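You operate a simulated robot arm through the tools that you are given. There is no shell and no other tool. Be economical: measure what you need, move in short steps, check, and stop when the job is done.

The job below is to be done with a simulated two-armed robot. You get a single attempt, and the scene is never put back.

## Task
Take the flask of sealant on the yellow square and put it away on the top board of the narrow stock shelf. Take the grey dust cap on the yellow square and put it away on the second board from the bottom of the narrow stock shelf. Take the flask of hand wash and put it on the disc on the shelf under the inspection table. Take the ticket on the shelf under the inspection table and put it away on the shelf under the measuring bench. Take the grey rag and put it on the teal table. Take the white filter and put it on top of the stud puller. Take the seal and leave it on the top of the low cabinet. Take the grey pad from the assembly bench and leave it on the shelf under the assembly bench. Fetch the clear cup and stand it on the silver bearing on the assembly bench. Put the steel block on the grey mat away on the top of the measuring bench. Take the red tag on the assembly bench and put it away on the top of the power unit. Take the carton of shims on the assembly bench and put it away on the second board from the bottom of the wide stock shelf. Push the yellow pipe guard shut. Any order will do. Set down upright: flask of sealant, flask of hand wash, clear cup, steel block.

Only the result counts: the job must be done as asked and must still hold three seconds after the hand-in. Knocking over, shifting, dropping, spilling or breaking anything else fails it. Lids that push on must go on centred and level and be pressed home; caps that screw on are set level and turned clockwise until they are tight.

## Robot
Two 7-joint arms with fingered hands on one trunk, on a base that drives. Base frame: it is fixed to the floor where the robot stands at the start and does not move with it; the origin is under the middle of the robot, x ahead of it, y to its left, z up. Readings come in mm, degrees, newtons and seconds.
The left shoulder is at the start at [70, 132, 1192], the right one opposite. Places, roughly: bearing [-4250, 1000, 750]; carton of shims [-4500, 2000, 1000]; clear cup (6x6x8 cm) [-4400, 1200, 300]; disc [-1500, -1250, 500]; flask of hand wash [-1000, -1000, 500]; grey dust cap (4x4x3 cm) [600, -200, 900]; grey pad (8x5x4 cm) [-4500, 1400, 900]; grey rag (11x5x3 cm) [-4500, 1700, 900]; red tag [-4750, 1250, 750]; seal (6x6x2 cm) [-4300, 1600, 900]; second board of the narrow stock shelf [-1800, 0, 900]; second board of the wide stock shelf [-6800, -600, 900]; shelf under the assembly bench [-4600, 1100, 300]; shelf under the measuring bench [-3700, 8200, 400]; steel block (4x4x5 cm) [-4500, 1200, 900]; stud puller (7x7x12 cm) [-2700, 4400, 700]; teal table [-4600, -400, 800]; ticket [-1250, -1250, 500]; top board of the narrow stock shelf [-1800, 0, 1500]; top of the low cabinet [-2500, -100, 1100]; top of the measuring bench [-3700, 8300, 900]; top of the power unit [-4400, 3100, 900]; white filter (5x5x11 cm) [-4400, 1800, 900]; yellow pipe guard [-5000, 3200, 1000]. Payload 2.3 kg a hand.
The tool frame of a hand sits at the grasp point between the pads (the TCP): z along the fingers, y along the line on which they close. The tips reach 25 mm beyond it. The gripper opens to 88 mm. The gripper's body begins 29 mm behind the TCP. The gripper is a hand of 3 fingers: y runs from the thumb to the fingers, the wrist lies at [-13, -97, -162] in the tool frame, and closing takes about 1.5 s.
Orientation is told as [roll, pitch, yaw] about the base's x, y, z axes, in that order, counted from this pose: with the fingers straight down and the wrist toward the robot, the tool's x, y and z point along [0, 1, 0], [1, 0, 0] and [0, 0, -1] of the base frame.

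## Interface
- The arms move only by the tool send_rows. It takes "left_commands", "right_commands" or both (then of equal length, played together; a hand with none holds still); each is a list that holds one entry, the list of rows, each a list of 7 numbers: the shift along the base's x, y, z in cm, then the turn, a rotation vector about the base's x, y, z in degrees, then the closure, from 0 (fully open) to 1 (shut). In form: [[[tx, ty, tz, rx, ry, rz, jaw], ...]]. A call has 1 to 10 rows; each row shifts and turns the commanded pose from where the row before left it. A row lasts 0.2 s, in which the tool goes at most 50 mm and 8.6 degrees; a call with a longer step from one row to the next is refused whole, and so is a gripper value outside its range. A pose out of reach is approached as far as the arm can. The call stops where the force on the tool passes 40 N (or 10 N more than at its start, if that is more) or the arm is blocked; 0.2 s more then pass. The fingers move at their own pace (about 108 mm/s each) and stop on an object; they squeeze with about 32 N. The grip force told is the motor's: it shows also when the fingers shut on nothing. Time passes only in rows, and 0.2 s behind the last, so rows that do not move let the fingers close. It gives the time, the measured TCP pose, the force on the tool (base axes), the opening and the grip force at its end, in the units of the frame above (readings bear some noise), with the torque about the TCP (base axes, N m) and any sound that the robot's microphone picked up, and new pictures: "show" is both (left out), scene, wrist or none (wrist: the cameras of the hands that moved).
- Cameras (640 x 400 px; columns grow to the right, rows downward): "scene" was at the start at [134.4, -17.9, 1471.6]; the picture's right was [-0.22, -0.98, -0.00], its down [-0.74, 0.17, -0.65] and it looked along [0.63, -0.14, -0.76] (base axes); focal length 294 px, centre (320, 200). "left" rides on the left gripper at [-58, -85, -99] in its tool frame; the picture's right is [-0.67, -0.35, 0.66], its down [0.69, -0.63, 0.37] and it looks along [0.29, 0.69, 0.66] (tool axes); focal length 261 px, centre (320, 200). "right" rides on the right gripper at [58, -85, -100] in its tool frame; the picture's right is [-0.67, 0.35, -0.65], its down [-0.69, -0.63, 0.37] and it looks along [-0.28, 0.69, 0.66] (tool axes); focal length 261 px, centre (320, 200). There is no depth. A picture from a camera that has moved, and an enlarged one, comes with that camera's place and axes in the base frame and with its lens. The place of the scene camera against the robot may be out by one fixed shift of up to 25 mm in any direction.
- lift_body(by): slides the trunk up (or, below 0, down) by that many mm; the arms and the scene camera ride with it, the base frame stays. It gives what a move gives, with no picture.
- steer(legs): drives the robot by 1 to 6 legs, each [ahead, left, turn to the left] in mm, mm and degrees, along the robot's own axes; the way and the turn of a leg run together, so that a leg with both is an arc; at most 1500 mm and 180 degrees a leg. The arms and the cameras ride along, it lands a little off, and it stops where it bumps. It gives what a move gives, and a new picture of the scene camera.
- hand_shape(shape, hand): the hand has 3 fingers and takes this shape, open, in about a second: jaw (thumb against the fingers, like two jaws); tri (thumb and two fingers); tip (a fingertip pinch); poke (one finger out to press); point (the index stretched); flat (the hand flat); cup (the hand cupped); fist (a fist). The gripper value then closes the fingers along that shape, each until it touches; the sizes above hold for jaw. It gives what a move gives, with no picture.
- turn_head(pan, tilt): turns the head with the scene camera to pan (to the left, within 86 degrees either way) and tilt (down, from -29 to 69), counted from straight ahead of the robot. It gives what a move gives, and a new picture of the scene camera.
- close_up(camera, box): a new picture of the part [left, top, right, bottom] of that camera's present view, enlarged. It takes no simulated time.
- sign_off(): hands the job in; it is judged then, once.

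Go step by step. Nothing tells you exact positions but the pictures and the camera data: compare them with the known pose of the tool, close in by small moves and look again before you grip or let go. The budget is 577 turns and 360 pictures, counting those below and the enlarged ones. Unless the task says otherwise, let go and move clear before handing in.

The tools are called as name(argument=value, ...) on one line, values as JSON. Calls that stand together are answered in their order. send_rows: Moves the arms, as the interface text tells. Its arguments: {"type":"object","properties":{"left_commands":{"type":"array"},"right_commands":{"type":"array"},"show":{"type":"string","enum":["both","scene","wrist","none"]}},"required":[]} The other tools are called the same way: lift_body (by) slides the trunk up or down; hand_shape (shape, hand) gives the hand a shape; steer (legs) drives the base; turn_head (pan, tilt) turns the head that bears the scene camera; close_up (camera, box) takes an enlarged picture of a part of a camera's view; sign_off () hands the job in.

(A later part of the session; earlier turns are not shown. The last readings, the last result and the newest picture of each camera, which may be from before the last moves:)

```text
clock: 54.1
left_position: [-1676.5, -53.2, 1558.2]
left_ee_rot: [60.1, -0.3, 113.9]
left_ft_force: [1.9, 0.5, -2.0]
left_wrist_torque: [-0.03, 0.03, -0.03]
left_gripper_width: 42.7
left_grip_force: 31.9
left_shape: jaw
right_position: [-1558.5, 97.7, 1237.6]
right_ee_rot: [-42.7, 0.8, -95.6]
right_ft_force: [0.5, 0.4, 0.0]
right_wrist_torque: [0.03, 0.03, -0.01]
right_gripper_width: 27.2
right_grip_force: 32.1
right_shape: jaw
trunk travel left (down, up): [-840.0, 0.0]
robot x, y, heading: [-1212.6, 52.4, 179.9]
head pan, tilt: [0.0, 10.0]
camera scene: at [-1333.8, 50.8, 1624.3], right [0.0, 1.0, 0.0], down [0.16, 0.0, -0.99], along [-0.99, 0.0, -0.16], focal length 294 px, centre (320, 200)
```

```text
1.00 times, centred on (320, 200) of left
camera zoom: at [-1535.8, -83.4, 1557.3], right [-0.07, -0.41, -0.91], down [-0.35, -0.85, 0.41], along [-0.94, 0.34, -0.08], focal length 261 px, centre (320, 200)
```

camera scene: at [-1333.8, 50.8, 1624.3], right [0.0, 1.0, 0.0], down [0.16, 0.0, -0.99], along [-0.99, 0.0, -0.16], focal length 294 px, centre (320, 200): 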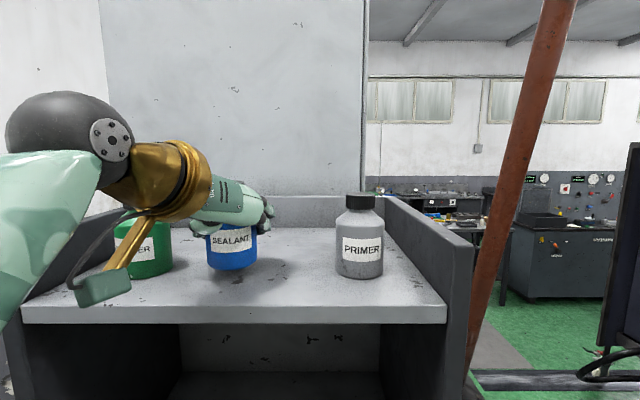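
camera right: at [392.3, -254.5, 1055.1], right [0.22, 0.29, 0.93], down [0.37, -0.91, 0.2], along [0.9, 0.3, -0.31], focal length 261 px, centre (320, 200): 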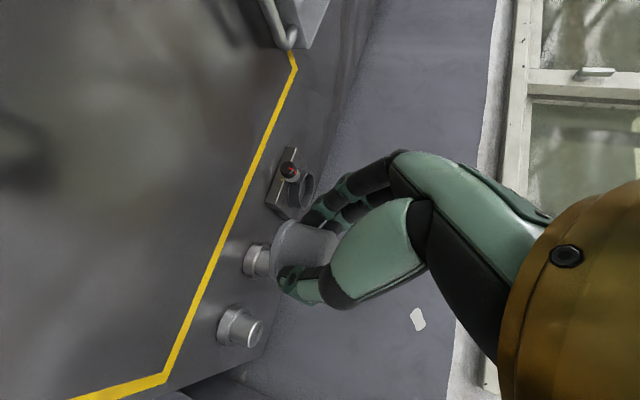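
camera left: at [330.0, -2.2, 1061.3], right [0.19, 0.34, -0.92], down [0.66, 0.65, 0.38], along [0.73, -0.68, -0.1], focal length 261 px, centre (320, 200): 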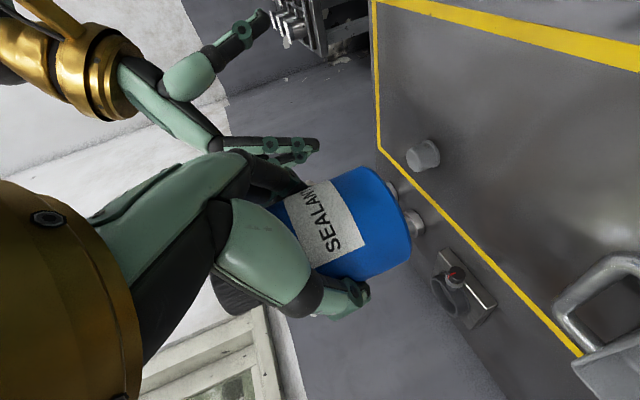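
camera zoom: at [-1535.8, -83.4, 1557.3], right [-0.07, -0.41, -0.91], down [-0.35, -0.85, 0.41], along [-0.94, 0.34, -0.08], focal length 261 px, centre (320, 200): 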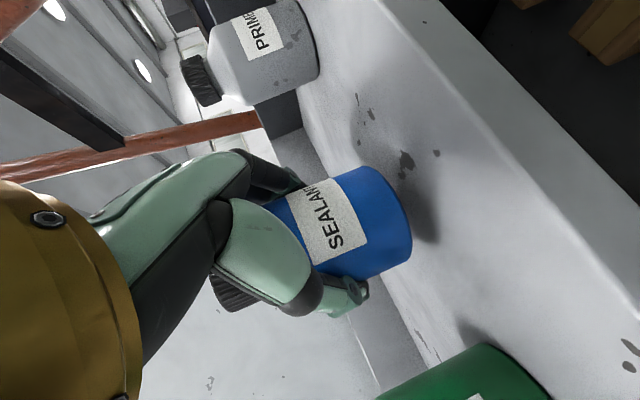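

The flask hangs over the board beside the primer. I'll lower it gently until it touches.

send_rows(left_commands=[[[0, 0, -0.4, 0, 0, 0, 1], [0, 0, -0.4, 0, 0, 0, 1], [0, 0, -0.3, 0, 0, 0, 1], [0, 0, 0, 0, 0, 0, 1]]], show="wrist")

```text
clock: 55.1
left_position: [-1691.6, -53.0, 1542.4]
left_ee_rot: [59.5, -0.1, 114.0]
left_ft_force: [0.3, 1.2, -0.2]
left_wrist_torque: [-0.04, -0.09, 0.0]
left_gripper_width: 42.4
left_grip_force: 31.8
left_shape: jaw
right_position: [-1571.7, 97.5, 1233.9]
right_ee_rot: [-42.0, 0.9, -95.6]
right_ft_force: [0.4, -0.4, 0.2]
right_wrist_torque: [0.01, -0.02, 0.01]
right_gripper_width: 27.2
right_grip_force: 32.4
right_shape: jaw
trunk travel left (down, up): [-840.0, 0.0]
robot x, y, heading: [-1213.6, 52.8, 179.9]
head pan, tilt: [0.0, 10.0]
camera left: at [-1552.2, -84.1, 1542.7], right [-0.07, -0.41, -0.91], down [-0.35, -0.85, 0.4], along [-0.93, 0.35, -0.09], focal length 261 px, centre (320, 200)
```

left: 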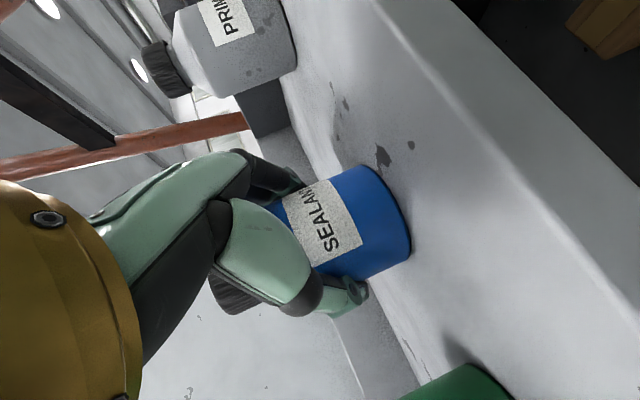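

The weight has come off the hand, so it is touching. I'll settle it a hair more and look.

send_rows(left_commands=[[[0, 0, -0.15, 0, 0, 0, 1], [0, 0, 0, 0, 0, 0, 1]]], show="none")

close_up(camera="scene", box=[80, 160, 400, 360])

```text
clock: 55.7
left_position: [-1690.6, -52.6, 1541.0]
left_ee_rot: [59.6, -0.1, 114.0]
left_ft_force: [-0.8, -1.0, 4.4]
left_wrist_torque: [0.01, 0.03, -0.03]
left_gripper_width: 42.4
left_grip_force: 32.1
left_shape: jaw
right_position: [-1570.4, 97.4, 1234.9]
right_ee_rot: [-42.2, 0.9, -95.6]
right_ft_force: [0.2, 0.1, 0.1]
right_wrist_torque: [-0.02, -0.01, 0.01]
right_gripper_width: 27.2
right_grip_force: 32.1
right_shape: jaw
trunk travel left (down, up): [-840.0, 0.0]
robot x, y, heading: [-1213.3, 47.9, 179.9]
head pan, tilt: [0.0, 10.0]
```

```text
2.00 times, centred on (240, 260) of scene
camera zoom: at [-1349.1, 50.7, 1622.9], right [0.0, 1.0, 0.0], down [0.17, 0.0, -0.98], along [-0.98, 0.0, -0.17], focal length 588 px, centre (480, 80)
```

zoom: 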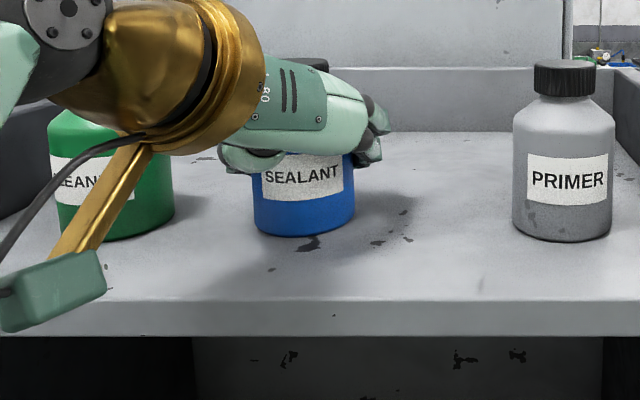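

It stands level with its neighbours. I'll open and back out along the fingers.

send_rows(left_commands=[[[0, 0, 0, 0, 0, 0, 0.3], [0, 0, 0, 0, 0, 0, 0.1], [0, 0, 0, 0, 0, 0, 0.1], [1.5, 0.67, 0.5, 0, 0, 0, 0.1], [2.5, 1.1, 0.8, 0, 0, 0, 0.1], [3, 1.3, 0, 0, 0, 0, 0.1], [3, 1.3, 0, 0, 0, 0, 0.1]]], show="scene")

```text
clock: 57.3
left_position: [-1587.8, -8.5, 1555.3]
left_ee_rot: [59.5, -0.2, 114.0]
left_ft_force: [0.0, 1.0, -0.8]
left_wrist_torque: [-0.01, -0.01, -0.01]
left_gripper_width: 79.1
left_grip_force: 0.0
left_shape: jaw
right_position: [-1569.9, 96.7, 1234.3]
right_ee_rot: [-42.1, 0.8, -95.6]
right_ft_force: [-1.0, -0.2, 0.4]
right_wrist_torque: [-0.01, -0.01, -0.03]
right_gripper_width: 27.0
right_grip_force: 32.0
right_shape: jaw
trunk travel left (down, up): [-840.0, 0.0]
robot x, y, heading: [-1211.7, 50.4, -180.0]
head pan, tilt: [0.0, 10.0]
camera scene: at [-1347.9, 50.8, 1623.0], right [0.0, 1.0, 0.0], down [0.17, 0.0, -0.98], along [-0.98, 0.0, -0.17], focal length 294 px, centre (320, 200)
```

scene: 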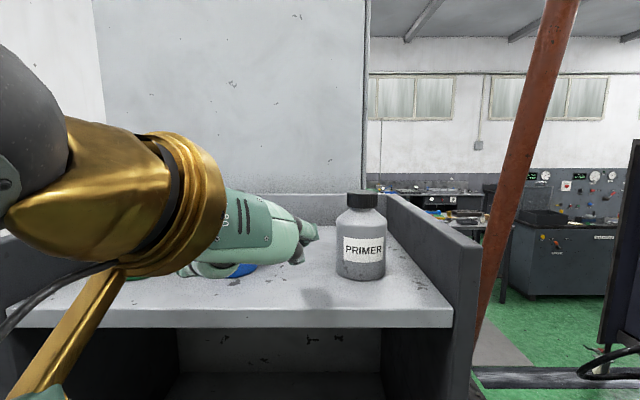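

The flask is placed. I'll back off, lower the trunk and look at the second board.

steer(legs=[[-300, 0, 0]])

lift_body(by=-300)

turn_head(pan=0, tilt=25)

```text
clock: 59.4
left_position: [-1285.9, -10.0, 1553.1]
left_ee_rot: [59.4, -0.1, 114.0]
left_ft_force: [0.2, -0.2, 1.3]
left_wrist_torque: [-0.02, -0.04, -0.03]
left_gripper_width: 78.8
left_grip_force: 0.0
left_shape: jaw
right_position: [-1265.3, 97.0, 1233.7]
right_ee_rot: [-41.9, 1.0, -95.6]
right_ft_force: [0.8, 0.5, -0.9]
right_wrist_torque: [-0.02, -0.01, 0.0]
right_gripper_width: 27.3
right_grip_force: 32.1
right_shape: jaw
trunk travel left (down, up): [-840.0, 0.0]
robot x, y, heading: [-907.2, 50.1, -179.7]
head pan, tilt: [0.0, 10.0]
camera scene: at [-1045.1, 50.7, 1622.5], right [0.0, 1.0, 0.0], down [0.18, 0.0, -0.98], along [-0.98, 0.0, -0.18], focal length 294 px, centre (320, 200)
```

scene: 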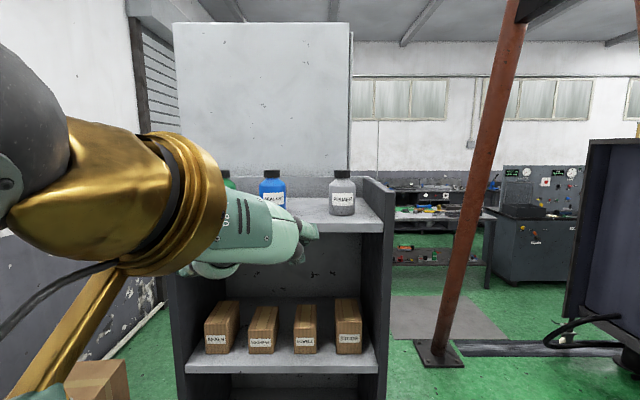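

```text
clock: 62.4
left_position: [-1280.5, -9.5, 1254.2]
left_ee_rot: [59.6, -0.1, 114.1]
left_ft_force: [0.2, -0.5, 0.0]
left_wrist_torque: [-0.01, 0.01, 0.0]
left_gripper_width: 79.2
left_grip_force: 0.0
left_shape: jaw
right_position: [-1261.8, 98.2, 934.2]
right_ee_rot: [-42.1, 0.8, -95.6]
right_ft_force: [0.2, -0.2, 0.3]
right_wrist_torque: [-0.03, 0.02, -0.01]
right_gripper_width: 27.0
right_grip_force: 31.8
right_shape: jaw
trunk travel left (down, up): [-540.0, 300.0]
robot x, y, heading: [-903.3, 51.2, -180.0]
head pan, tilt: [0.0, 10.0]
```

```text
clock: 63.1
left_position: [-1280.5, -9.7, 1254.1]
left_ee_rot: [59.6, -0.1, 114.0]
left_ft_force: [0.4, 0.7, 0.5]
left_wrist_torque: [0.0, -0.05, 0.0]
left_gripper_width: 78.8
left_grip_force: 0.1
left_shape: jaw
right_position: [-1261.8, 97.5, 934.9]
right_ee_rot: [-42.2, 0.8, -95.6]
right_ft_force: [0.2, 0.1, 1.1]
right_wrist_torque: [-0.05, 0.0, -0.01]
right_gripper_width: 27.5
right_grip_force: 31.7
right_shape: jaw
trunk travel left (down, up): [-540.0, 300.0]
robot x, y, heading: [-908.8, 49.1, -179.9]
head pan, tilt: [0.0, 25.0]
camera scene: at [-1040.2, 50.7, 1298.6], right [0.0, 1.0, 0.0], down [0.42, 0.0, -0.91], along [-0.91, 0.0, -0.42], focal length 294 px, centre (320, 200)
```

scene: 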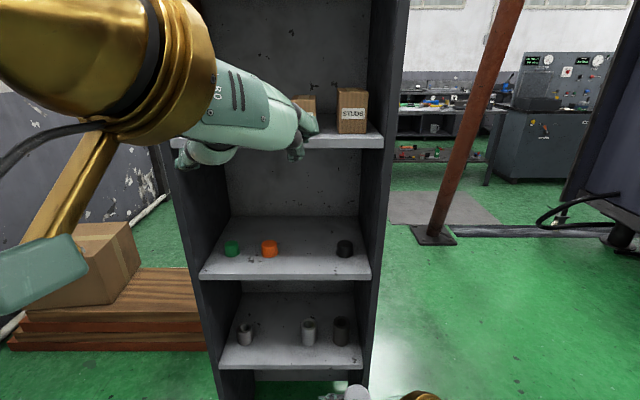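

Let me check whether another board lies near the floor.

close_up(camera="scene", box=[180, 200, 420, 400])

```text
2.00 times, centred on (300, 300) of scene
camera zoom: at [-1040.2, 50.7, 1298.6], right [0.0, 1.0, 0.0], down [0.42, 0.0, -0.91], along [-0.91, 0.0, -0.42], focal length 588 px, centre (360, 0)
```

zoom: 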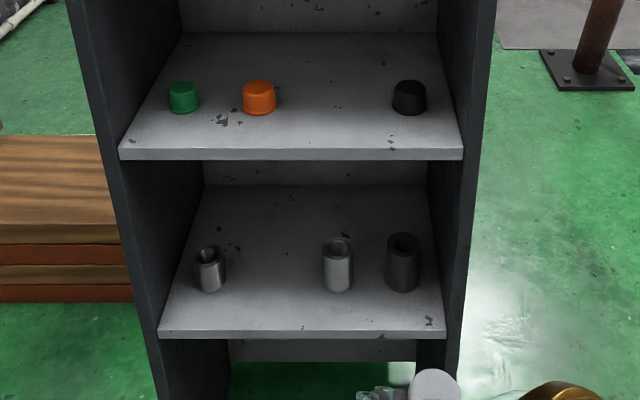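

The bottom is open to the floor, so the caps board is the second one, at about z=828. The free spot is about y=16, x=-1690. I'll drive in, then extend the right hand.

steer(legs=[[285, 16, 0]])

send_rows(right_commands=[[[-2.5, -1.0, 0, 0, 0, 0, 1], [-2.5, -1, 0, 0, 0, 0, 1], [-2.5, -1.0, -1, 0, 0, 0, 1], [-2, -1.2, -1, 0, 0, 0, 1]]], show="both")

```text
clock: 65.1
left_position: [-1564.9, -26.6, 1254.3]
left_ee_rot: [59.6, -0.1, 114.1]
left_ft_force: [-0.3, 0.3, -0.2]
left_wrist_torque: [0.01, 0.0, -0.01]
left_gripper_width: 79.0
left_grip_force: 0.1
left_shape: jaw
right_position: [-1545.8, 79.3, 934.7]
right_ee_rot: [-42.1, 0.8, -95.5]
right_ft_force: [0.4, -0.6, 0.4]
right_wrist_torque: [0.0, -0.01, 0.0]
right_gripper_width: 27.4
right_grip_force: 31.9
right_shape: jaw
trunk travel left (down, up): [-540.0, 300.0]
robot x, y, heading: [-1189.1, 33.0, -179.8]
head pan, tilt: [0.0, 25.0]
camera scene: at [-1324.1, 33.9, 1298.6], right [0.0, 1.0, 0.0], down [0.42, 0.0, -0.91], along [-0.91, 0.0, -0.42], focal length 294 px, centre (320, 200)
```

scene: 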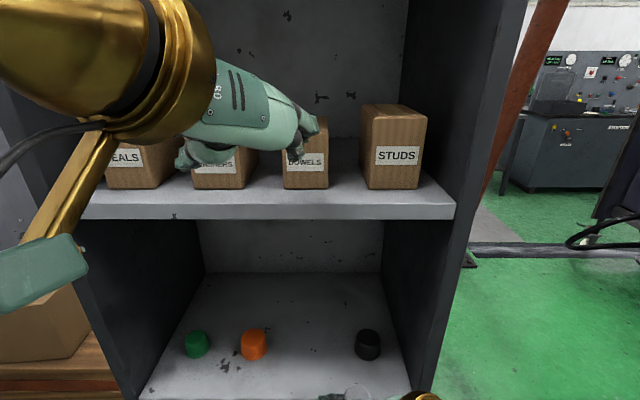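

```text
clock: 66.1
left_position: [-1567.0, -27.2, 1253.7]
left_ee_rot: [59.4, -0.2, 114.1]
left_ft_force: [0.4, 0.2, -0.4]
left_wrist_torque: [0.05, 0.01, 0.03]
left_gripper_width: 79.0
left_grip_force: 0.0
left_shape: jaw
right_position: [-1644.1, 36.5, 914.1]
right_ee_rot: [-42.1, 0.9, -95.5]
right_ft_force: [0.8, 0.1, 0.0]
right_wrist_torque: [-0.01, -0.01, 0.0]
right_gripper_width: 26.9
right_grip_force: 32.1
right_shape: jaw
trunk travel left (down, up): [-540.0, 300.0]
robot x, y, heading: [-1189.4, 36.5, -179.9]
head pan, tilt: [0.0, 25.0]
camera scene: at [-1325.7, 33.1, 1298.4], right [0.0, 1.0, 0.0], down [0.42, 0.0, -0.91], along [-0.91, 0.0, -0.42], focal length 294 px, centre (320, 200)
camera right: at [-1524.2, 109.1, 950.6], right [-0.09, -0.36, 0.93], down [-0.69, 0.7, 0.2], along [-0.72, -0.62, -0.31], focal length 261 px, centre (320, 200)
```

scene: 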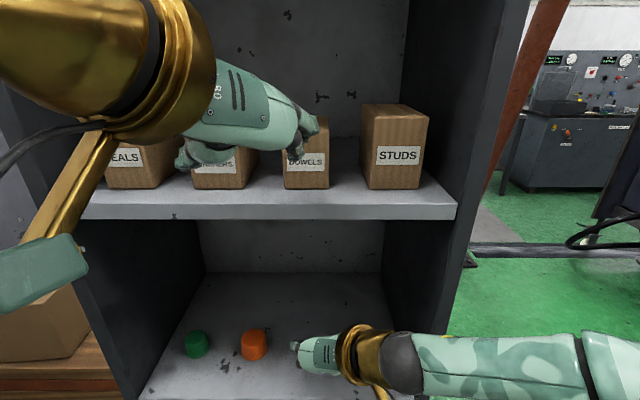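
right: 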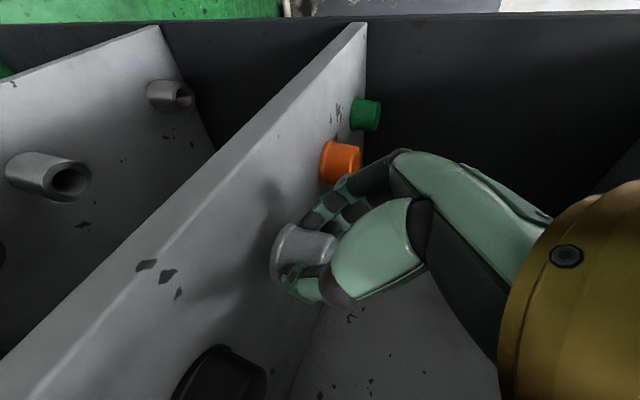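

I'll move further in and down, between the orange and black caps.

send_rows(right_commands=[[[-2, -1, -1, 0, 0, 0, 1], [-2, -1, -1, 0, 0, 0, 1], [0, 0, -1, 0, 0, 0, 1], [0, 0, 0, 0, 0, 0, 1]]], show="wrist")

```text
clock: 67.2
left_position: [-1557.5, -25.5, 1256.8]
left_ee_rot: [60.0, -0.2, 114.1]
left_ft_force: [0.5, 1.0, -0.6]
left_wrist_torque: [0.0, 0.01, 0.03]
left_gripper_width: 79.0
left_grip_force: 0.2
left_shape: jaw
right_position: [-1677.6, 17.5, 893.5]
right_ee_rot: [-43.0, 0.2, -95.5]
right_ft_force: [4.4, -0.4, 23.5]
right_wrist_torque: [-0.29, 0.21, 0.06]
right_gripper_width: 27.0
right_grip_force: 31.9
right_shape: jaw
trunk travel left (down, up): [-540.0, 300.0]
robot x, y, heading: [-1189.9, 32.0, -180.0]
head pan, tilt: [0.0, 25.0]
stopped in row 4 (right hand): the force on the tool passed its limit (the readings are from after the stop); the commanded pose is now the measured one
camera right: at [-1558.6, 90.4, 926.2], right [-0.08, -0.35, 0.93], down [-0.69, 0.7, 0.2], along [-0.72, -0.63, -0.29], focal length 261 px, centre (320, 200)
```

right: 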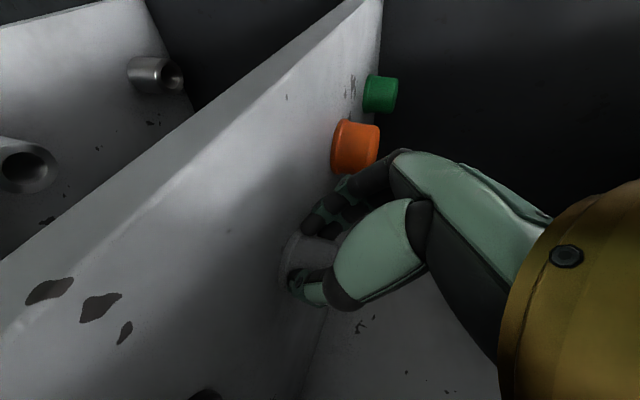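

It made contact earlier than guessed, so the board is at about z=865. I'll relieve the press and check.

send_rows(right_commands=[[[0, 0, 0.2, 0, 0, 0, 1], [0, 0, 0, 0, 0, 0, 1]]], show="none")

```text
clock: 67.8
left_position: [-1557.7, -27.1, 1257.2]
left_ee_rot: [59.9, -0.3, 114.0]
left_ft_force: [0.7, -0.7, 0.0]
left_wrist_torque: [-0.03, -0.02, 0.02]
left_gripper_width: 79.1
left_grip_force: 0.1
left_shape: jaw
right_position: [-1677.2, 17.0, 893.4]
right_ee_rot: [-42.9, 0.5, -95.4]
right_ft_force: [1.5, -0.1, 23.8]
right_wrist_torque: [-0.31, 0.26, 0.08]
right_gripper_width: 27.0
right_grip_force: 32.0
right_shape: jaw
trunk travel left (down, up): [-540.0, 300.0]
robot x, y, heading: [-1192.8, 34.6, -179.9]
head pan, tilt: [0.0, 25.0]
```

Still pressing. I'll raise a little more.

send_rows(right_commands=[[[0, 0, 0.4, 0, 0, 0, 1], [0, 0, 0, 0, 0, 0, 1]]], show="none")

```text
clock: 68.5
left_position: [-1561.6, -26.0, 1255.6]
left_ee_rot: [59.9, -0.2, 114.2]
left_ft_force: [-0.2, -0.4, 0.0]
left_wrist_torque: [-0.02, -0.01, -0.04]
left_gripper_width: 79.4
left_grip_force: 0.0
left_shape: jaw
right_position: [-1679.5, 17.5, 894.2]
right_ee_rot: [-42.6, 0.7, -95.5]
right_ft_force: [4.1, -0.8, 11.0]
right_wrist_torque: [-0.1, 0.12, -0.01]
right_gripper_width: 26.9
right_grip_force: 31.6
right_shape: jaw
trunk travel left (down, up): [-540.0, 300.0]
robot x, y, heading: [-1191.2, 32.4, -179.8]
head pan, tilt: [0.0, 25.0]
```

send_rows(right_commands=[[[0, 0, 0.3, 0, 0, 0, 1], [0, 0, 0, 0, 0, 0, 1]]], show="wrist")

```text
clock: 69.0
left_position: [-1565.4, -26.6, 1254.1]
left_ee_rot: [59.5, 0.0, 114.2]
left_ft_force: [-0.3, 0.1, 0.1]
left_wrist_torque: [0.01, -0.02, 0.01]
left_gripper_width: 78.8
left_grip_force: 0.1
left_shape: jaw
right_position: [-1682.7, 17.0, 895.6]
right_ee_rot: [-42.4, 0.8, -95.6]
right_ft_force: [-0.5, -0.2, 0.0]
right_wrist_torque: [0.01, -0.01, 0.0]
right_gripper_width: 18.9
right_grip_force: 31.7
right_shape: jaw
trunk travel left (down, up): [-540.0, 300.0]
robot x, y, heading: [-1195.0, 31.7, -179.9]
head pan, tilt: [0.0, 25.0]
camera right: at [-1564.0, 90.8, 930.3], right [-0.09, -0.35, 0.93], down [-0.69, 0.7, 0.2], along [-0.72, -0.62, -0.3], focal length 261 px, centre (320, 200)
```

right: 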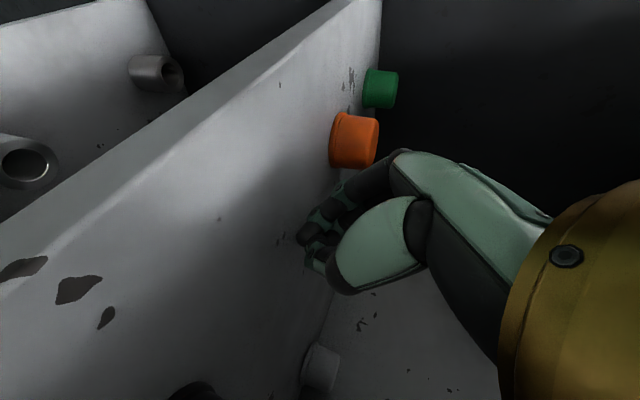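

The cap popped free of the fingertips and seems to be further back on the board. I'll open and back out to look.

send_rows(right_commands=[[[0.5, 0, 1, 0, 0, 0, 0.8], [2, 0, 2, 0, 0, 0, 0.8], [3, 0, 2, 0, 0, 0, 0.8], [4, 1, 0, 0, 0, 0, 0.8], [4, 1, 0, 0, 0, 0, 0.8], [3, 3, 0, 0, 0, 0, 0.8]]], show="scene")

```text
clock: 70.5
left_position: [-1564.8, -24.4, 1253.6]
left_ee_rot: [59.6, -0.1, 114.1]
left_ft_force: [0.5, 1.0, 0.2]
left_wrist_torque: [-0.04, 0.0, 0.01]
left_gripper_width: 79.2
left_grip_force: 0.0
left_shape: jaw
right_position: [-1554.4, 49.7, 950.4]
right_ee_rot: [-43.1, -0.3, -95.6]
right_ft_force: [-0.3, -0.3, -0.1]
right_wrist_torque: [0.0, 0.02, 0.02]
right_gripper_width: 17.4
right_grip_force: 0.1
right_shape: jaw
right hand out of reach, approached as far as the arm can: row 5, 6
trunk travel left (down, up): [-540.0, 300.0]
robot x, y, heading: [-1190.5, 36.6, -179.7]
head pan, tilt: [0.0, 25.0]
camera scene: at [-1324.5, 35.4, 1298.6], right [0.0, 1.0, 0.0], down [0.42, 0.0, -0.91], along [-0.91, 0.0, -0.42], focal length 294 px, centre (320, 200)
```

scene: 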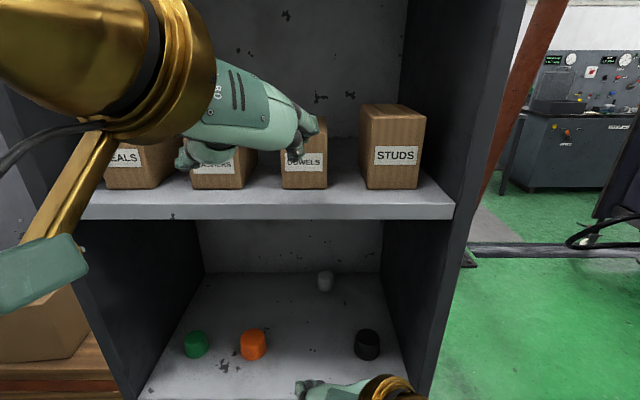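

close_up(camera="scene", box=[160, 240, 420, 400])

```text
2.46 times, centred on (290, 320) of scene
camera zoom: at [-1324.5, 35.4, 1298.6], right [0.0, 1.0, 0.0], down [0.42, 0.0, -0.91], along [-0.91, 0.0, -0.42], focal length 724 px, centre (394, -95)
```

zoom: 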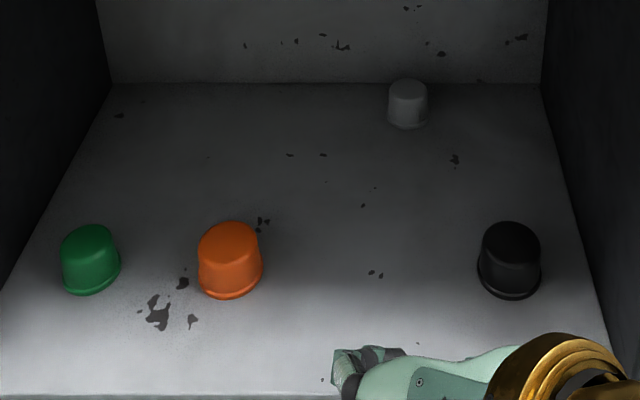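

The cap stands upright at the back of the second board and nothing else was disturbed, so two are done. Next I'll back off and turn to face the inspection table toward −y.

steer(legs=[[-300, 0, 0], [0, 0, 90]])

```text
clock: 76.3
left_position: [-832.1, -338.7, 1254.5]
left_ee_rot: [59.6, 0.0, -156.0]
left_ft_force: [0.5, -0.8, 1.4]
left_wrist_torque: [-0.02, -0.02, -0.01]
left_gripper_width: 79.1
left_grip_force: 0.2
left_shape: jaw
right_position: [-907.0, -327.7, 949.3]
right_ee_rot: [-43.1, -0.2, -5.8]
right_ft_force: [-0.3, 0.2, -0.4]
right_wrist_torque: [-0.02, 0.02, 0.02]
right_gripper_width: 17.2
right_grip_force: 0.1
right_shape: jaw
trunk travel left (down, up): [-540.0, 300.0]
robot x, y, heading: [-891.1, 38.5, -90.0]
head pan, tilt: [0.0, 25.0]
camera scene: at [-883.4, -106.8, 1298.5], right [-1.0, 0.0, 0.0], down [0.0, 0.42, -0.91], along [0.0, -0.91, -0.42], focal length 294 px, centre (320, 200)
```

scene: 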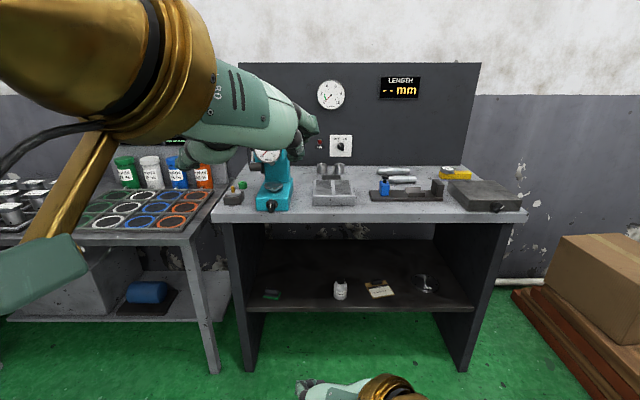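

close_up(camera="scene", box=[230, 220, 490, 380])

```text
2.46 times, centred on (360, 300) of scene
camera zoom: at [-883.4, -106.8, 1298.5], right [-1.0, 0.0, 0.0], down [0.0, 0.42, -0.91], along [0.0, -0.91, -0.42], focal length 724 px, centre (222, -46)
```

zoom: 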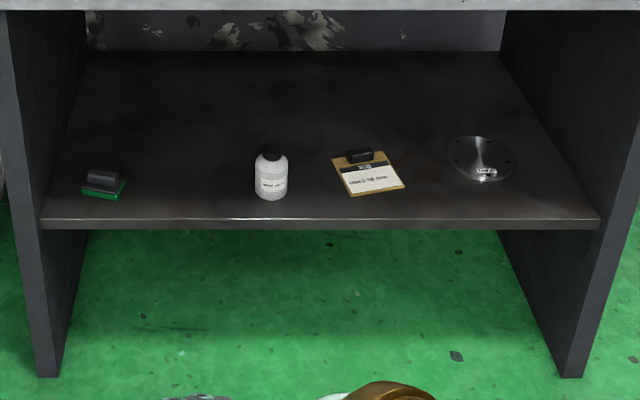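

The lower shelf shows, left to right, a brush, the hand wash flask (about x=-967, y=-1064), the ticket (about x=-1143) and the disc (about x=-1356, y=-1158), with the shelf at about z=400. I'll approach and lower the trunk.

steer(legs=[[440, -145, 0]])

lift_body(by=-300)

send_rows(left_commands=[[[0, 0, -4, 0, 0, -8, 0], [0, 0, -4, 0, 0, -8, 0], [0, 0, -4, 0, 0, -8, 0], [0, 0, -4.5, 0, 0, 0, 0], [0, 0, -4.5, 0, 0, 0, 0], [0, 0, -4.5, 0, 0, 0, 0], [0, 0, -4.5, 0, 0, 0, 0], [0, 0, -4.5, 0, 0, 0, 0], [0, 0, -4.5, 0, 0, 0, 0], [0, 0, -4.5, 0, 0, 0, 0]]], show="both")

```text
clock: 79.1
left_position: [-969.5, -774.1, 1254.3]
left_ee_rot: [59.6, -0.2, -155.6]
left_ft_force: [-0.1, -0.4, 0.5]
left_wrist_torque: [0.0, 0.0, 0.0]
left_gripper_width: 79.1
left_grip_force: 0.0
left_shape: jaw
right_position: [-1044.6, -764.8, 950.1]
right_ee_rot: [-42.9, -0.2, -5.4]
right_ft_force: [-0.1, -0.1, 1.4]
right_wrist_torque: [0.03, 0.01, -0.01]
right_gripper_width: 17.7
right_grip_force: 0.1
right_shape: jaw
trunk travel left (down, up): [-540.0, 300.0]
robot x, y, heading: [-1032.4, -399.7, -89.8]
head pan, tilt: [0.0, 25.0]
camera scene: at [-1022.0, -543.3, 1298.6], right [-1.0, -0.01, 0.0], down [0.0, 0.42, -0.91], along [0.01, -0.91, -0.42], focal length 294 px, centre (320, 200)
```

scene: 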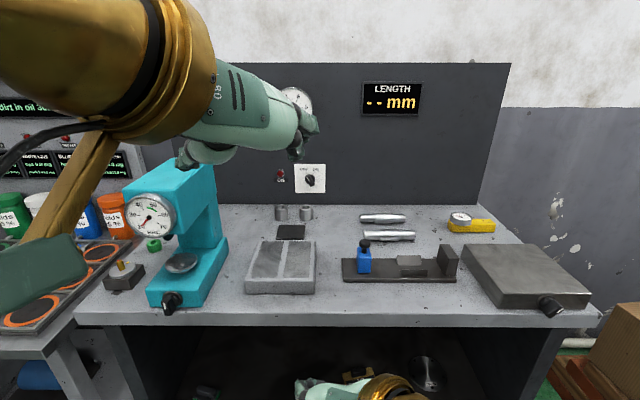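

```text
clock: 82.1
left_position: [-970.0, -774.6, 955.1]
left_ee_rot: [59.6, -0.1, -155.6]
left_ft_force: [0.4, -0.1, -0.3]
left_wrist_torque: [0.0, -0.01, 0.01]
left_gripper_width: 79.2
left_grip_force: 0.2
left_shape: jaw
right_position: [-1043.2, -764.6, 650.5]
right_ee_rot: [-42.9, -0.2, -5.4]
right_ft_force: [-0.5, -0.2, -0.4]
right_wrist_torque: [0.0, 0.01, 0.04]
right_gripper_width: 17.5
right_grip_force: 0.0
right_shape: jaw
trunk travel left (down, up): [-240.0, 600.0]
robot x, y, heading: [-1034.7, -401.8, -89.8]
head pan, tilt: [0.0, 25.0]
```

```text
clock: 83.7
left_position: [-964.0, -779.9, 654.5]
left_ee_rot: [60.1, -0.4, -178.4]
left_ft_force: [15.4, -11.4, 5.9]
left_wrist_torque: [0.33, 0.38, 0.25]
left_gripper_width: 86.9
left_grip_force: 0.2
left_shape: jaw
left hand out of reach, approached as far as the arm can: row 8
right_position: [-1045.9, -761.7, 642.8]
right_ee_rot: [-41.9, 0.8, -5.1]
right_ft_force: [-16.0, 11.0, -5.8]
right_wrist_torque: [-0.33, -0.05, 0.37]
right_gripper_width: 15.7
right_grip_force: 0.1
right_shape: jaw
trunk travel left (down, up): [-240.0, 600.0]
robot x, y, heading: [-1034.3, -403.7, -89.6]
head pan, tilt: [0.0, 25.0]
stopped in row 8 (right hand): the force on the tool passed its limit (the readings are from after the stop); the commanded pose is now the measured one
camera scene: at [-1022.3, -543.6, 998.6], right [-1.0, -0.01, 0.0], down [0.0, 0.42, -0.91], along [0.01, -0.91, -0.42], focal length 294 px, centre (320, 200)
camera left: at [-882.7, -662.6, 652.8], right [0.35, -0.22, -0.91], down [0.65, -0.64, 0.41], along [-0.67, -0.73, -0.08], focal length 261 px, centre (320, 200)
```

scene: 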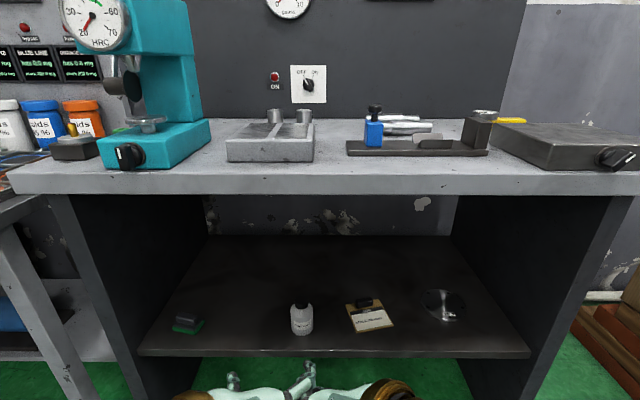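
left: 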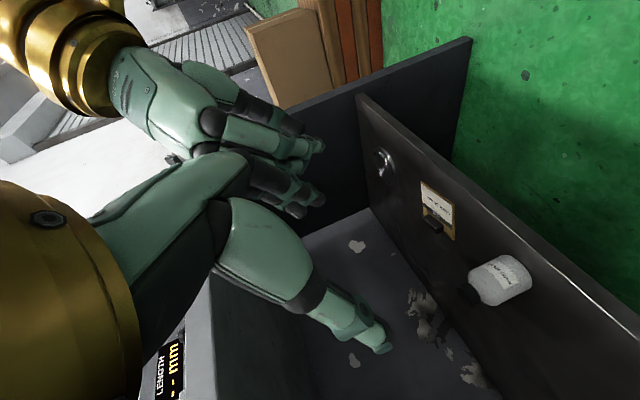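

The hands touched each other. I'll separate them by moving the right one away to its right.

send_rows(left_commands=[[[0.5, 0, 1, 0, 0, 0, 0], [1, 0, 1, 0, 0, 0, 0], [0, 0, 0, 0, 0, 0, 0], [0, 0, 0, 0, 0, 0, 0], [0, 0, 0, 0, 0, 0, 0]]], right_commands=[[[-1, 0, 0, 0, 0, 0, 0.8], [-3, 0, 0, 0, 0, 0, 0.8], [-4, 0.5, 0, 0, 0, 0, 0.5], [-4, 0.5, 0, 0, 0, 0, 0], [-3, 1, 0, 0, 0, 0, 0]]], show="none")

```text
clock: 84.9
left_position: [-951.1, -778.6, 673.4]
left_ee_rot: [59.8, -0.4, -178.9]
left_ft_force: [-0.3, 0.1, -0.5]
left_wrist_torque: [0.0, 0.01, 0.02]
left_gripper_width: 87.8
left_grip_force: 0.0
left_shape: jaw
right_position: [-1157.2, -759.0, 603.3]
right_ee_rot: [-42.1, 0.6, -5.2]
right_ft_force: [-0.3, 0.4, -0.2]
right_wrist_torque: [0.02, 0.0, 0.02]
right_gripper_width: 87.9
right_grip_force: 0.1
right_shape: jaw
right hand out of reach, approached as far as the arm can: row 3, 4, 5
trunk travel left (down, up): [-240.0, 600.0]
robot x, y, heading: [-1031.9, -402.2, -89.7]
head pan, tilt: [0.0, 25.0]
```

The flask is at about [-967,-1064,436] with the shelf at about z=398. I'll drive a bit closer and bring the left hand to the pre-grasp.

steer(legs=[[122, 0, 0]])

send_rows(left_commands=[[[-1, 0, -4, 0, 0, 0, 0], [-0.5, 0, -4, 0, 0, 0, 0], [0, 0, -4, 0, 0, 0, 0], [0, -2, -4, 0, 0, 0, 0], [0, -3, -2.3, 0, 0, 0, 0], [0, -3, 0, 0, 0, 0, 0]]], show="both")

```text
clock: 86.2
left_position: [-949.8, -898.6, 673.2]
left_ee_rot: [59.8, -0.4, -178.7]
left_ft_force: [-0.5, -0.4, 0.0]
left_wrist_torque: [-0.02, 0.02, 0.0]
left_gripper_width: 87.7
left_grip_force: 0.1
left_shape: jaw
right_position: [-1155.4, -880.3, 604.4]
right_ee_rot: [-42.0, 0.6, -5.1]
right_ft_force: [0.5, 0.0, 0.3]
right_wrist_torque: [0.02, 0.0, -0.01]
right_gripper_width: 87.5
right_grip_force: 0.0
right_shape: jaw
trunk travel left (down, up): [-240.0, 600.0]
robot x, y, heading: [-1031.1, -521.1, -89.3]
head pan, tilt: [0.0, 25.0]
camera scene: at [-1021.0, -665.0, 998.5], right [-1.0, -0.01, 0.0], down [0.0, 0.42, -0.91], along [0.01, -0.91, -0.42], focal length 294 px, centre (320, 200)
```

scene: 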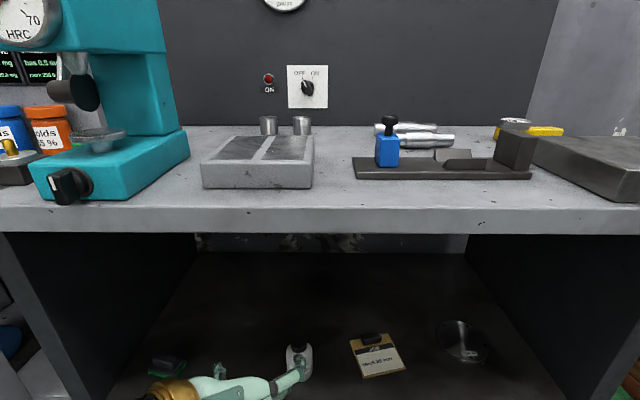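

```text
clock: 87.6
left_position: [-963.4, -986.8, 491.3]
left_ee_rot: [59.9, -0.4, -178.6]
left_ft_force: [0.2, 0.0, 0.0]
left_wrist_torque: [0.02, -0.02, -0.03]
left_gripper_width: 87.6
left_grip_force: 0.1
left_shape: jaw
left hand out of reach, approached as far as the arm can: row 2
right_position: [-1155.7, -879.4, 604.9]
right_ee_rot: [-42.1, 0.7, -5.0]
right_ft_force: [-0.4, 0.2, -0.2]
right_wrist_torque: [0.0, 0.01, -0.03]
right_gripper_width: 87.8
right_grip_force: 0.1
right_shape: jaw
trunk travel left (down, up): [-240.0, 600.0]
robot x, y, heading: [-1031.0, -520.6, -89.3]
head pan, tilt: [0.0, 25.0]
camera scene: at [-1021.0, -664.9, 998.5], right [-1.0, -0.01, 0.0], down [0.0, 0.42, -0.91], along [0.01, -0.91, -0.42], focal length 294 px, centre (320, 200)
camera left: at [-881.5, -869.6, 490.4], right [0.35, -0.22, -0.91], down [0.65, -0.65, 0.41], along [-0.68, -0.73, -0.08], focal length 261 px, centre (320, 200)
```

scene: 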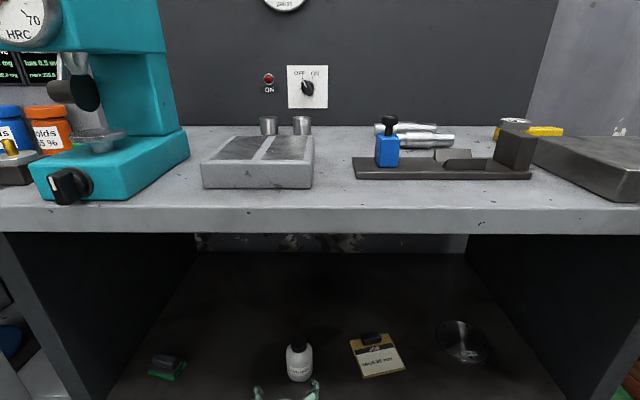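
left: 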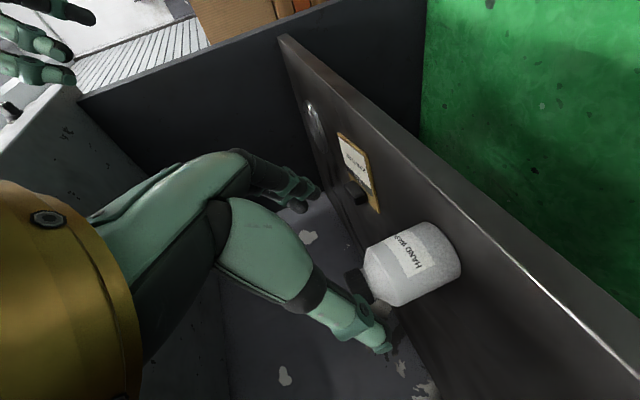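

Aligned. I'll go in and close on the hand wash flask.

send_rows(left_commands=[[[0, -2, -1.4, 0, 0, 0, 0], [0, -2, -1.3, 0, 0, 0, 0], [0, -2, -1.3, 0, 0, 0, 0], [0, -1.7, -1.1, 0, 0, 0, 0], [0, 0, 0, 0, 0, 0, 0.5], [0, 0, 0, 0, 0, 0, 1], [0, 0, 0, 0, 0, 0, 1], [0, 0, 0, 0, 0, 0, 1]]], show="wrist")

```text
clock: 89.4
left_position: [-966.0, -1061.4, 440.4]
left_ee_rot: [59.8, -0.4, -178.7]
left_ft_force: [-0.8, 0.3, -0.2]
left_wrist_torque: [-0.04, -0.02, -0.03]
left_gripper_width: 4.2
left_grip_force: 32.3
left_shape: jaw
right_position: [-1156.0, -880.2, 605.2]
right_ee_rot: [-42.0, 0.6, -5.1]
right_ft_force: [0.0, -0.4, 0.5]
right_wrist_torque: [-0.04, 0.01, 0.02]
right_gripper_width: 87.7
right_grip_force: 0.1
right_shape: jaw
trunk travel left (down, up): [-240.0, 600.0]
robot x, y, heading: [-1029.2, -518.9, -89.4]
head pan, tilt: [0.0, 25.0]
camera left: at [-882.8, -945.0, 439.6], right [0.35, -0.22, -0.91], down [0.65, -0.65, 0.41], along [-0.68, -0.73, -0.08], focal length 261 px, centre (320, 200)
```

left: 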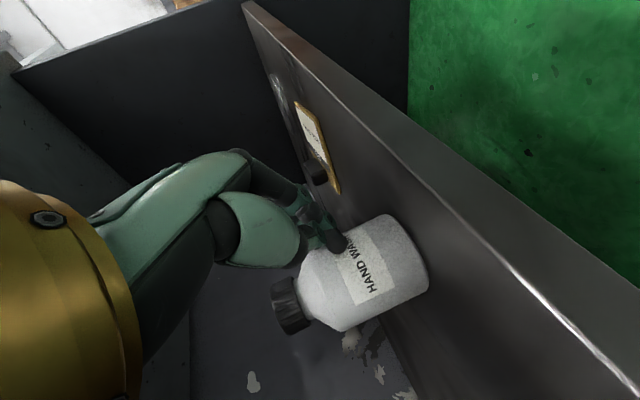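

The grip missed: the flask got nudged about 20 mm aside but still stands. I'll withdraw while closed, then open and look again.

send_rows(left_commands=[[[0, 2, 1.2, 0, 0, 0, 1], [0, 3, 1.7, 0, 0, 0, 1], [0, 3, 1.7, 0, 0, 0, 1], [0, 2, 1, 0, 0, 0, 0.3], [0, 0, 0, 0, 0, 0, 0], [0, 0, 0, 0, 0, 0, 0]]], show="both")

```text
clock: 90.8
left_position: [-964.7, -962.3, 494.7]
left_ee_rot: [59.9, -0.5, -178.7]
left_ft_force: [0.2, -0.1, 0.3]
left_wrist_torque: [0.01, 0.01, -0.03]
left_gripper_width: 87.5
left_grip_force: 0.0
left_shape: jaw
right_position: [-1155.0, -879.9, 603.7]
right_ee_rot: [-42.2, 0.6, -5.1]
right_ft_force: [0.2, 0.4, -0.2]
right_wrist_torque: [-0.01, 0.04, -0.01]
right_gripper_width: 87.6
right_grip_force: 0.1
right_shape: jaw
trunk travel left (down, up): [-240.0, 600.0]
robot x, y, heading: [-1032.3, -518.2, -89.5]
head pan, tilt: [0.0, 25.0]
camera scene: at [-1021.0, -664.7, 998.5], right [-1.0, -0.01, 0.0], down [0.0, 0.42, -0.91], along [0.01, -0.91, -0.42], focal length 294 px, centre (320, 200)
camera left: at [-882.6, -845.9, 494.6], right [0.35, -0.22, -0.91], down [0.65, -0.65, 0.41], along [-0.68, -0.73, -0.08], focal length 261 px, centre (320, 200)
```

scene: 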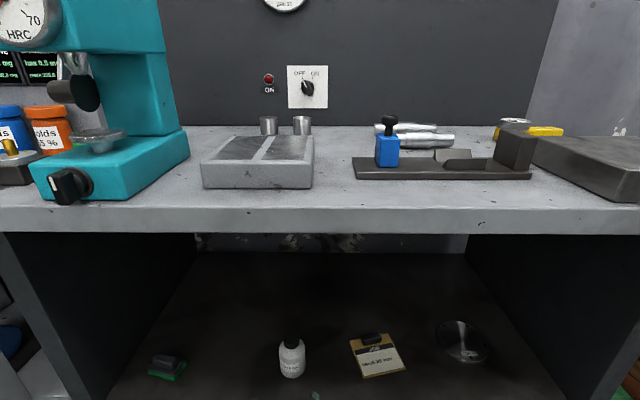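
left: 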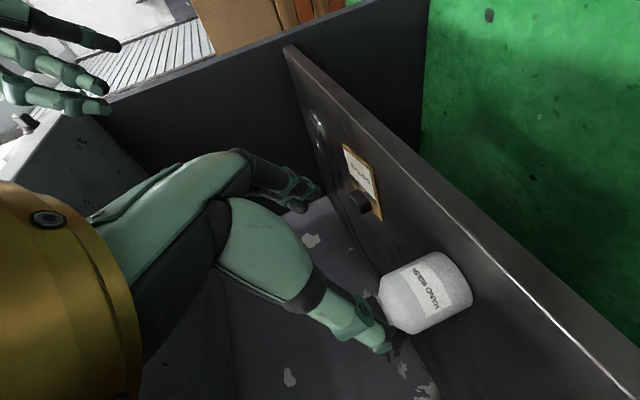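

Triangulating both views now gives the flask at [-954,-1088] with base z≈386, further back than I'd assumed. I'll go in again, deeper.

send_rows(left_commands=[[[1, -2.4, -0.7, 0, 0, 0, 0], [0, -2.5, -1.5, 0, 0, 0, 0], [0, -2.5, -1.5, 0, 0, 0, 0], [0, -2.5, -1.5, 0, 0, 0, 0], [0, -2.4, -1.5, 0, 0, 0, 0]]], show="wrist")

```text
clock: 92.0
left_position: [-956.5, -1086.7, 427.9]
left_ee_rot: [59.9, -0.3, -178.8]
left_ft_force: [0.0, -0.1, 0.5]
left_wrist_torque: [0.01, 0.0, -0.02]
left_gripper_width: 87.8
left_grip_force: 0.1
left_shape: jaw
right_position: [-1154.5, -879.5, 604.9]
right_ee_rot: [-42.1, 0.6, -5.1]
right_ft_force: [-0.8, 0.0, 0.6]
right_wrist_torque: [0.0, 0.01, 0.02]
right_gripper_width: 87.6
right_grip_force: 0.1
right_shape: jaw
trunk travel left (down, up): [-240.0, 600.0]
robot x, y, heading: [-1031.2, -523.1, -89.3]
head pan, tilt: [0.0, 25.0]
camera left: at [-873.7, -969.6, 427.7], right [0.35, -0.22, -0.91], down [0.65, -0.65, 0.41], along [-0.68, -0.73, -0.08], focal length 261 px, centre (320, 200)
```

left: 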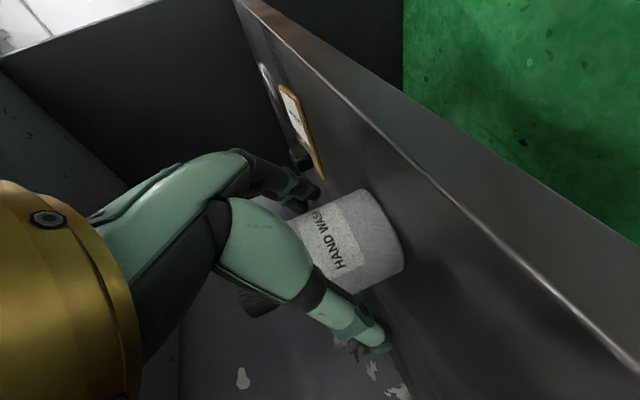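

Now it sits between the fingers, just like the sealant did. Closing and lifting slightly.

send_rows(left_commands=[[[0, 0, 0, 0, 0, 0, 0.5], [0, 0, 0, 0, 0, 0, 1], [0, 0, 0, 0, 0, 0, 1], [0, 0, 0, 0, 0, 0, 1], [0, 0, 1, 0, 0, 0, 1], [0, 0, 2, 0, 0, 0, 1], [0, 0, 2, 0, 0, 0, 1]]], show="both")

```text
clock: 93.6
left_position: [-953.3, -1086.6, 477.9]
left_ee_rot: [59.9, -0.4, -178.7]
left_ft_force: [0.3, 0.0, -2.4]
left_wrist_torque: [0.07, -0.01, 0.02]
left_gripper_width: 44.3
left_grip_force: 32.0
left_shape: jaw
right_position: [-1155.3, -879.3, 603.1]
right_ee_rot: [-42.0, 0.6, -5.0]
right_ft_force: [-0.1, -0.2, 0.1]
right_wrist_torque: [-0.01, -0.02, -0.02]
right_gripper_width: 87.7
right_grip_force: 0.1
right_shape: jaw
trunk travel left (down, up): [-240.0, 600.0]
robot x, y, heading: [-1031.7, -521.5, -89.4]
head pan, tilt: [0.0, 25.0]
camera scene: at [-1020.9, -665.1, 998.4], right [-1.0, -0.01, 0.0], down [0.0, 0.42, -0.91], along [0.01, -0.91, -0.42], focal length 294 px, centre (320, 200)
camera left: at [-871.2, -969.2, 477.6], right [0.35, -0.22, -0.91], down [0.65, -0.65, 0.41], along [-0.68, -0.73, -0.08], focal length 261 px, centre (320, 200)
```

scene: 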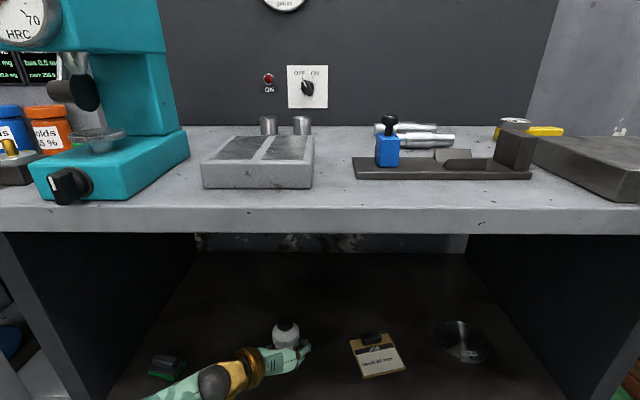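
left: 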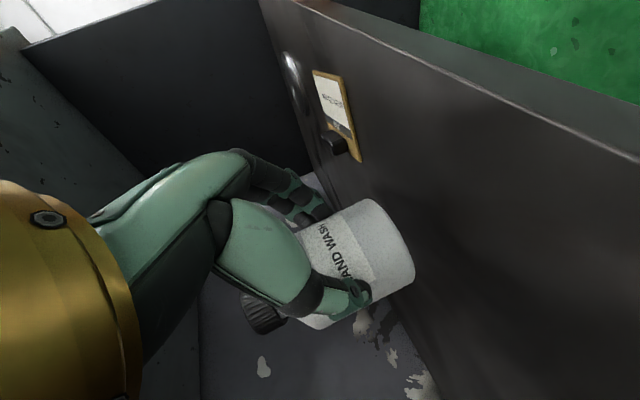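

The flask is held. The disc is at about [-1357,-1168], so I'll drive sideways and slightly in to bring the flask over it.

steer(legs=[[78, -402, 0]])

close_up(camera="left", box=[0, 0, 640, 400])

```text
clock: 96.1
left_position: [-1354.1, -1168.7, 478.3]
left_ee_rot: [60.1, -0.3, -178.8]
left_ft_force: [-0.2, 0.2, -1.9]
left_wrist_torque: [0.07, -0.03, 0.03]
left_gripper_width: 44.5
left_grip_force: 32.1
left_shape: jaw
right_position: [-1556.3, -963.0, 604.8]
right_ee_rot: [-42.0, 0.6, -5.1]
right_ft_force: [-0.8, 0.2, -0.4]
right_wrist_torque: [0.02, -0.01, 0.02]
right_gripper_width: 87.7
right_grip_force: 0.1
right_shape: jaw
trunk travel left (down, up): [-240.0, 600.0]
robot x, y, heading: [-1433.4, -603.8, -89.6]
head pan, tilt: [0.0, 25.0]
camera scene: at [-1422.1, -748.0, 998.4], right [-1.0, -0.01, 0.0], down [0.0, 0.42, -0.91], along [0.01, -0.91, -0.42], focal length 294 px, centre (320, 200)
```

scene: 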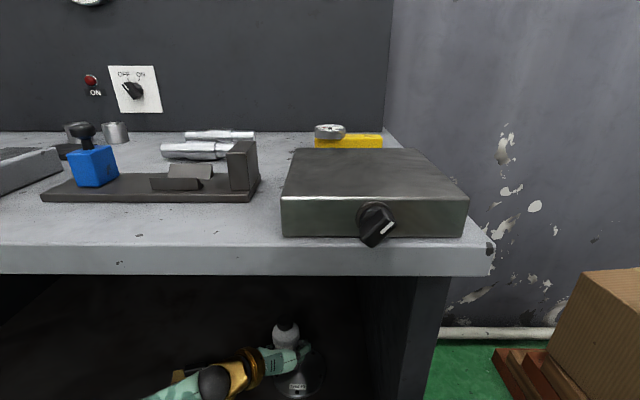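

```text
1.00 times, centred on (320, 200) of left
camera zoom: at [-1272.4, -1052.0, 477.4], right [0.35, -0.22, -0.91], down [0.65, -0.65, 0.4], along [-0.68, -0.73, -0.08], focal length 261 px, centre (320, 200)
```

zoom: 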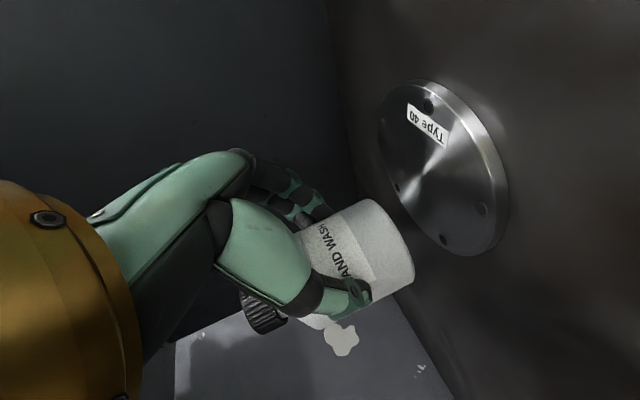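

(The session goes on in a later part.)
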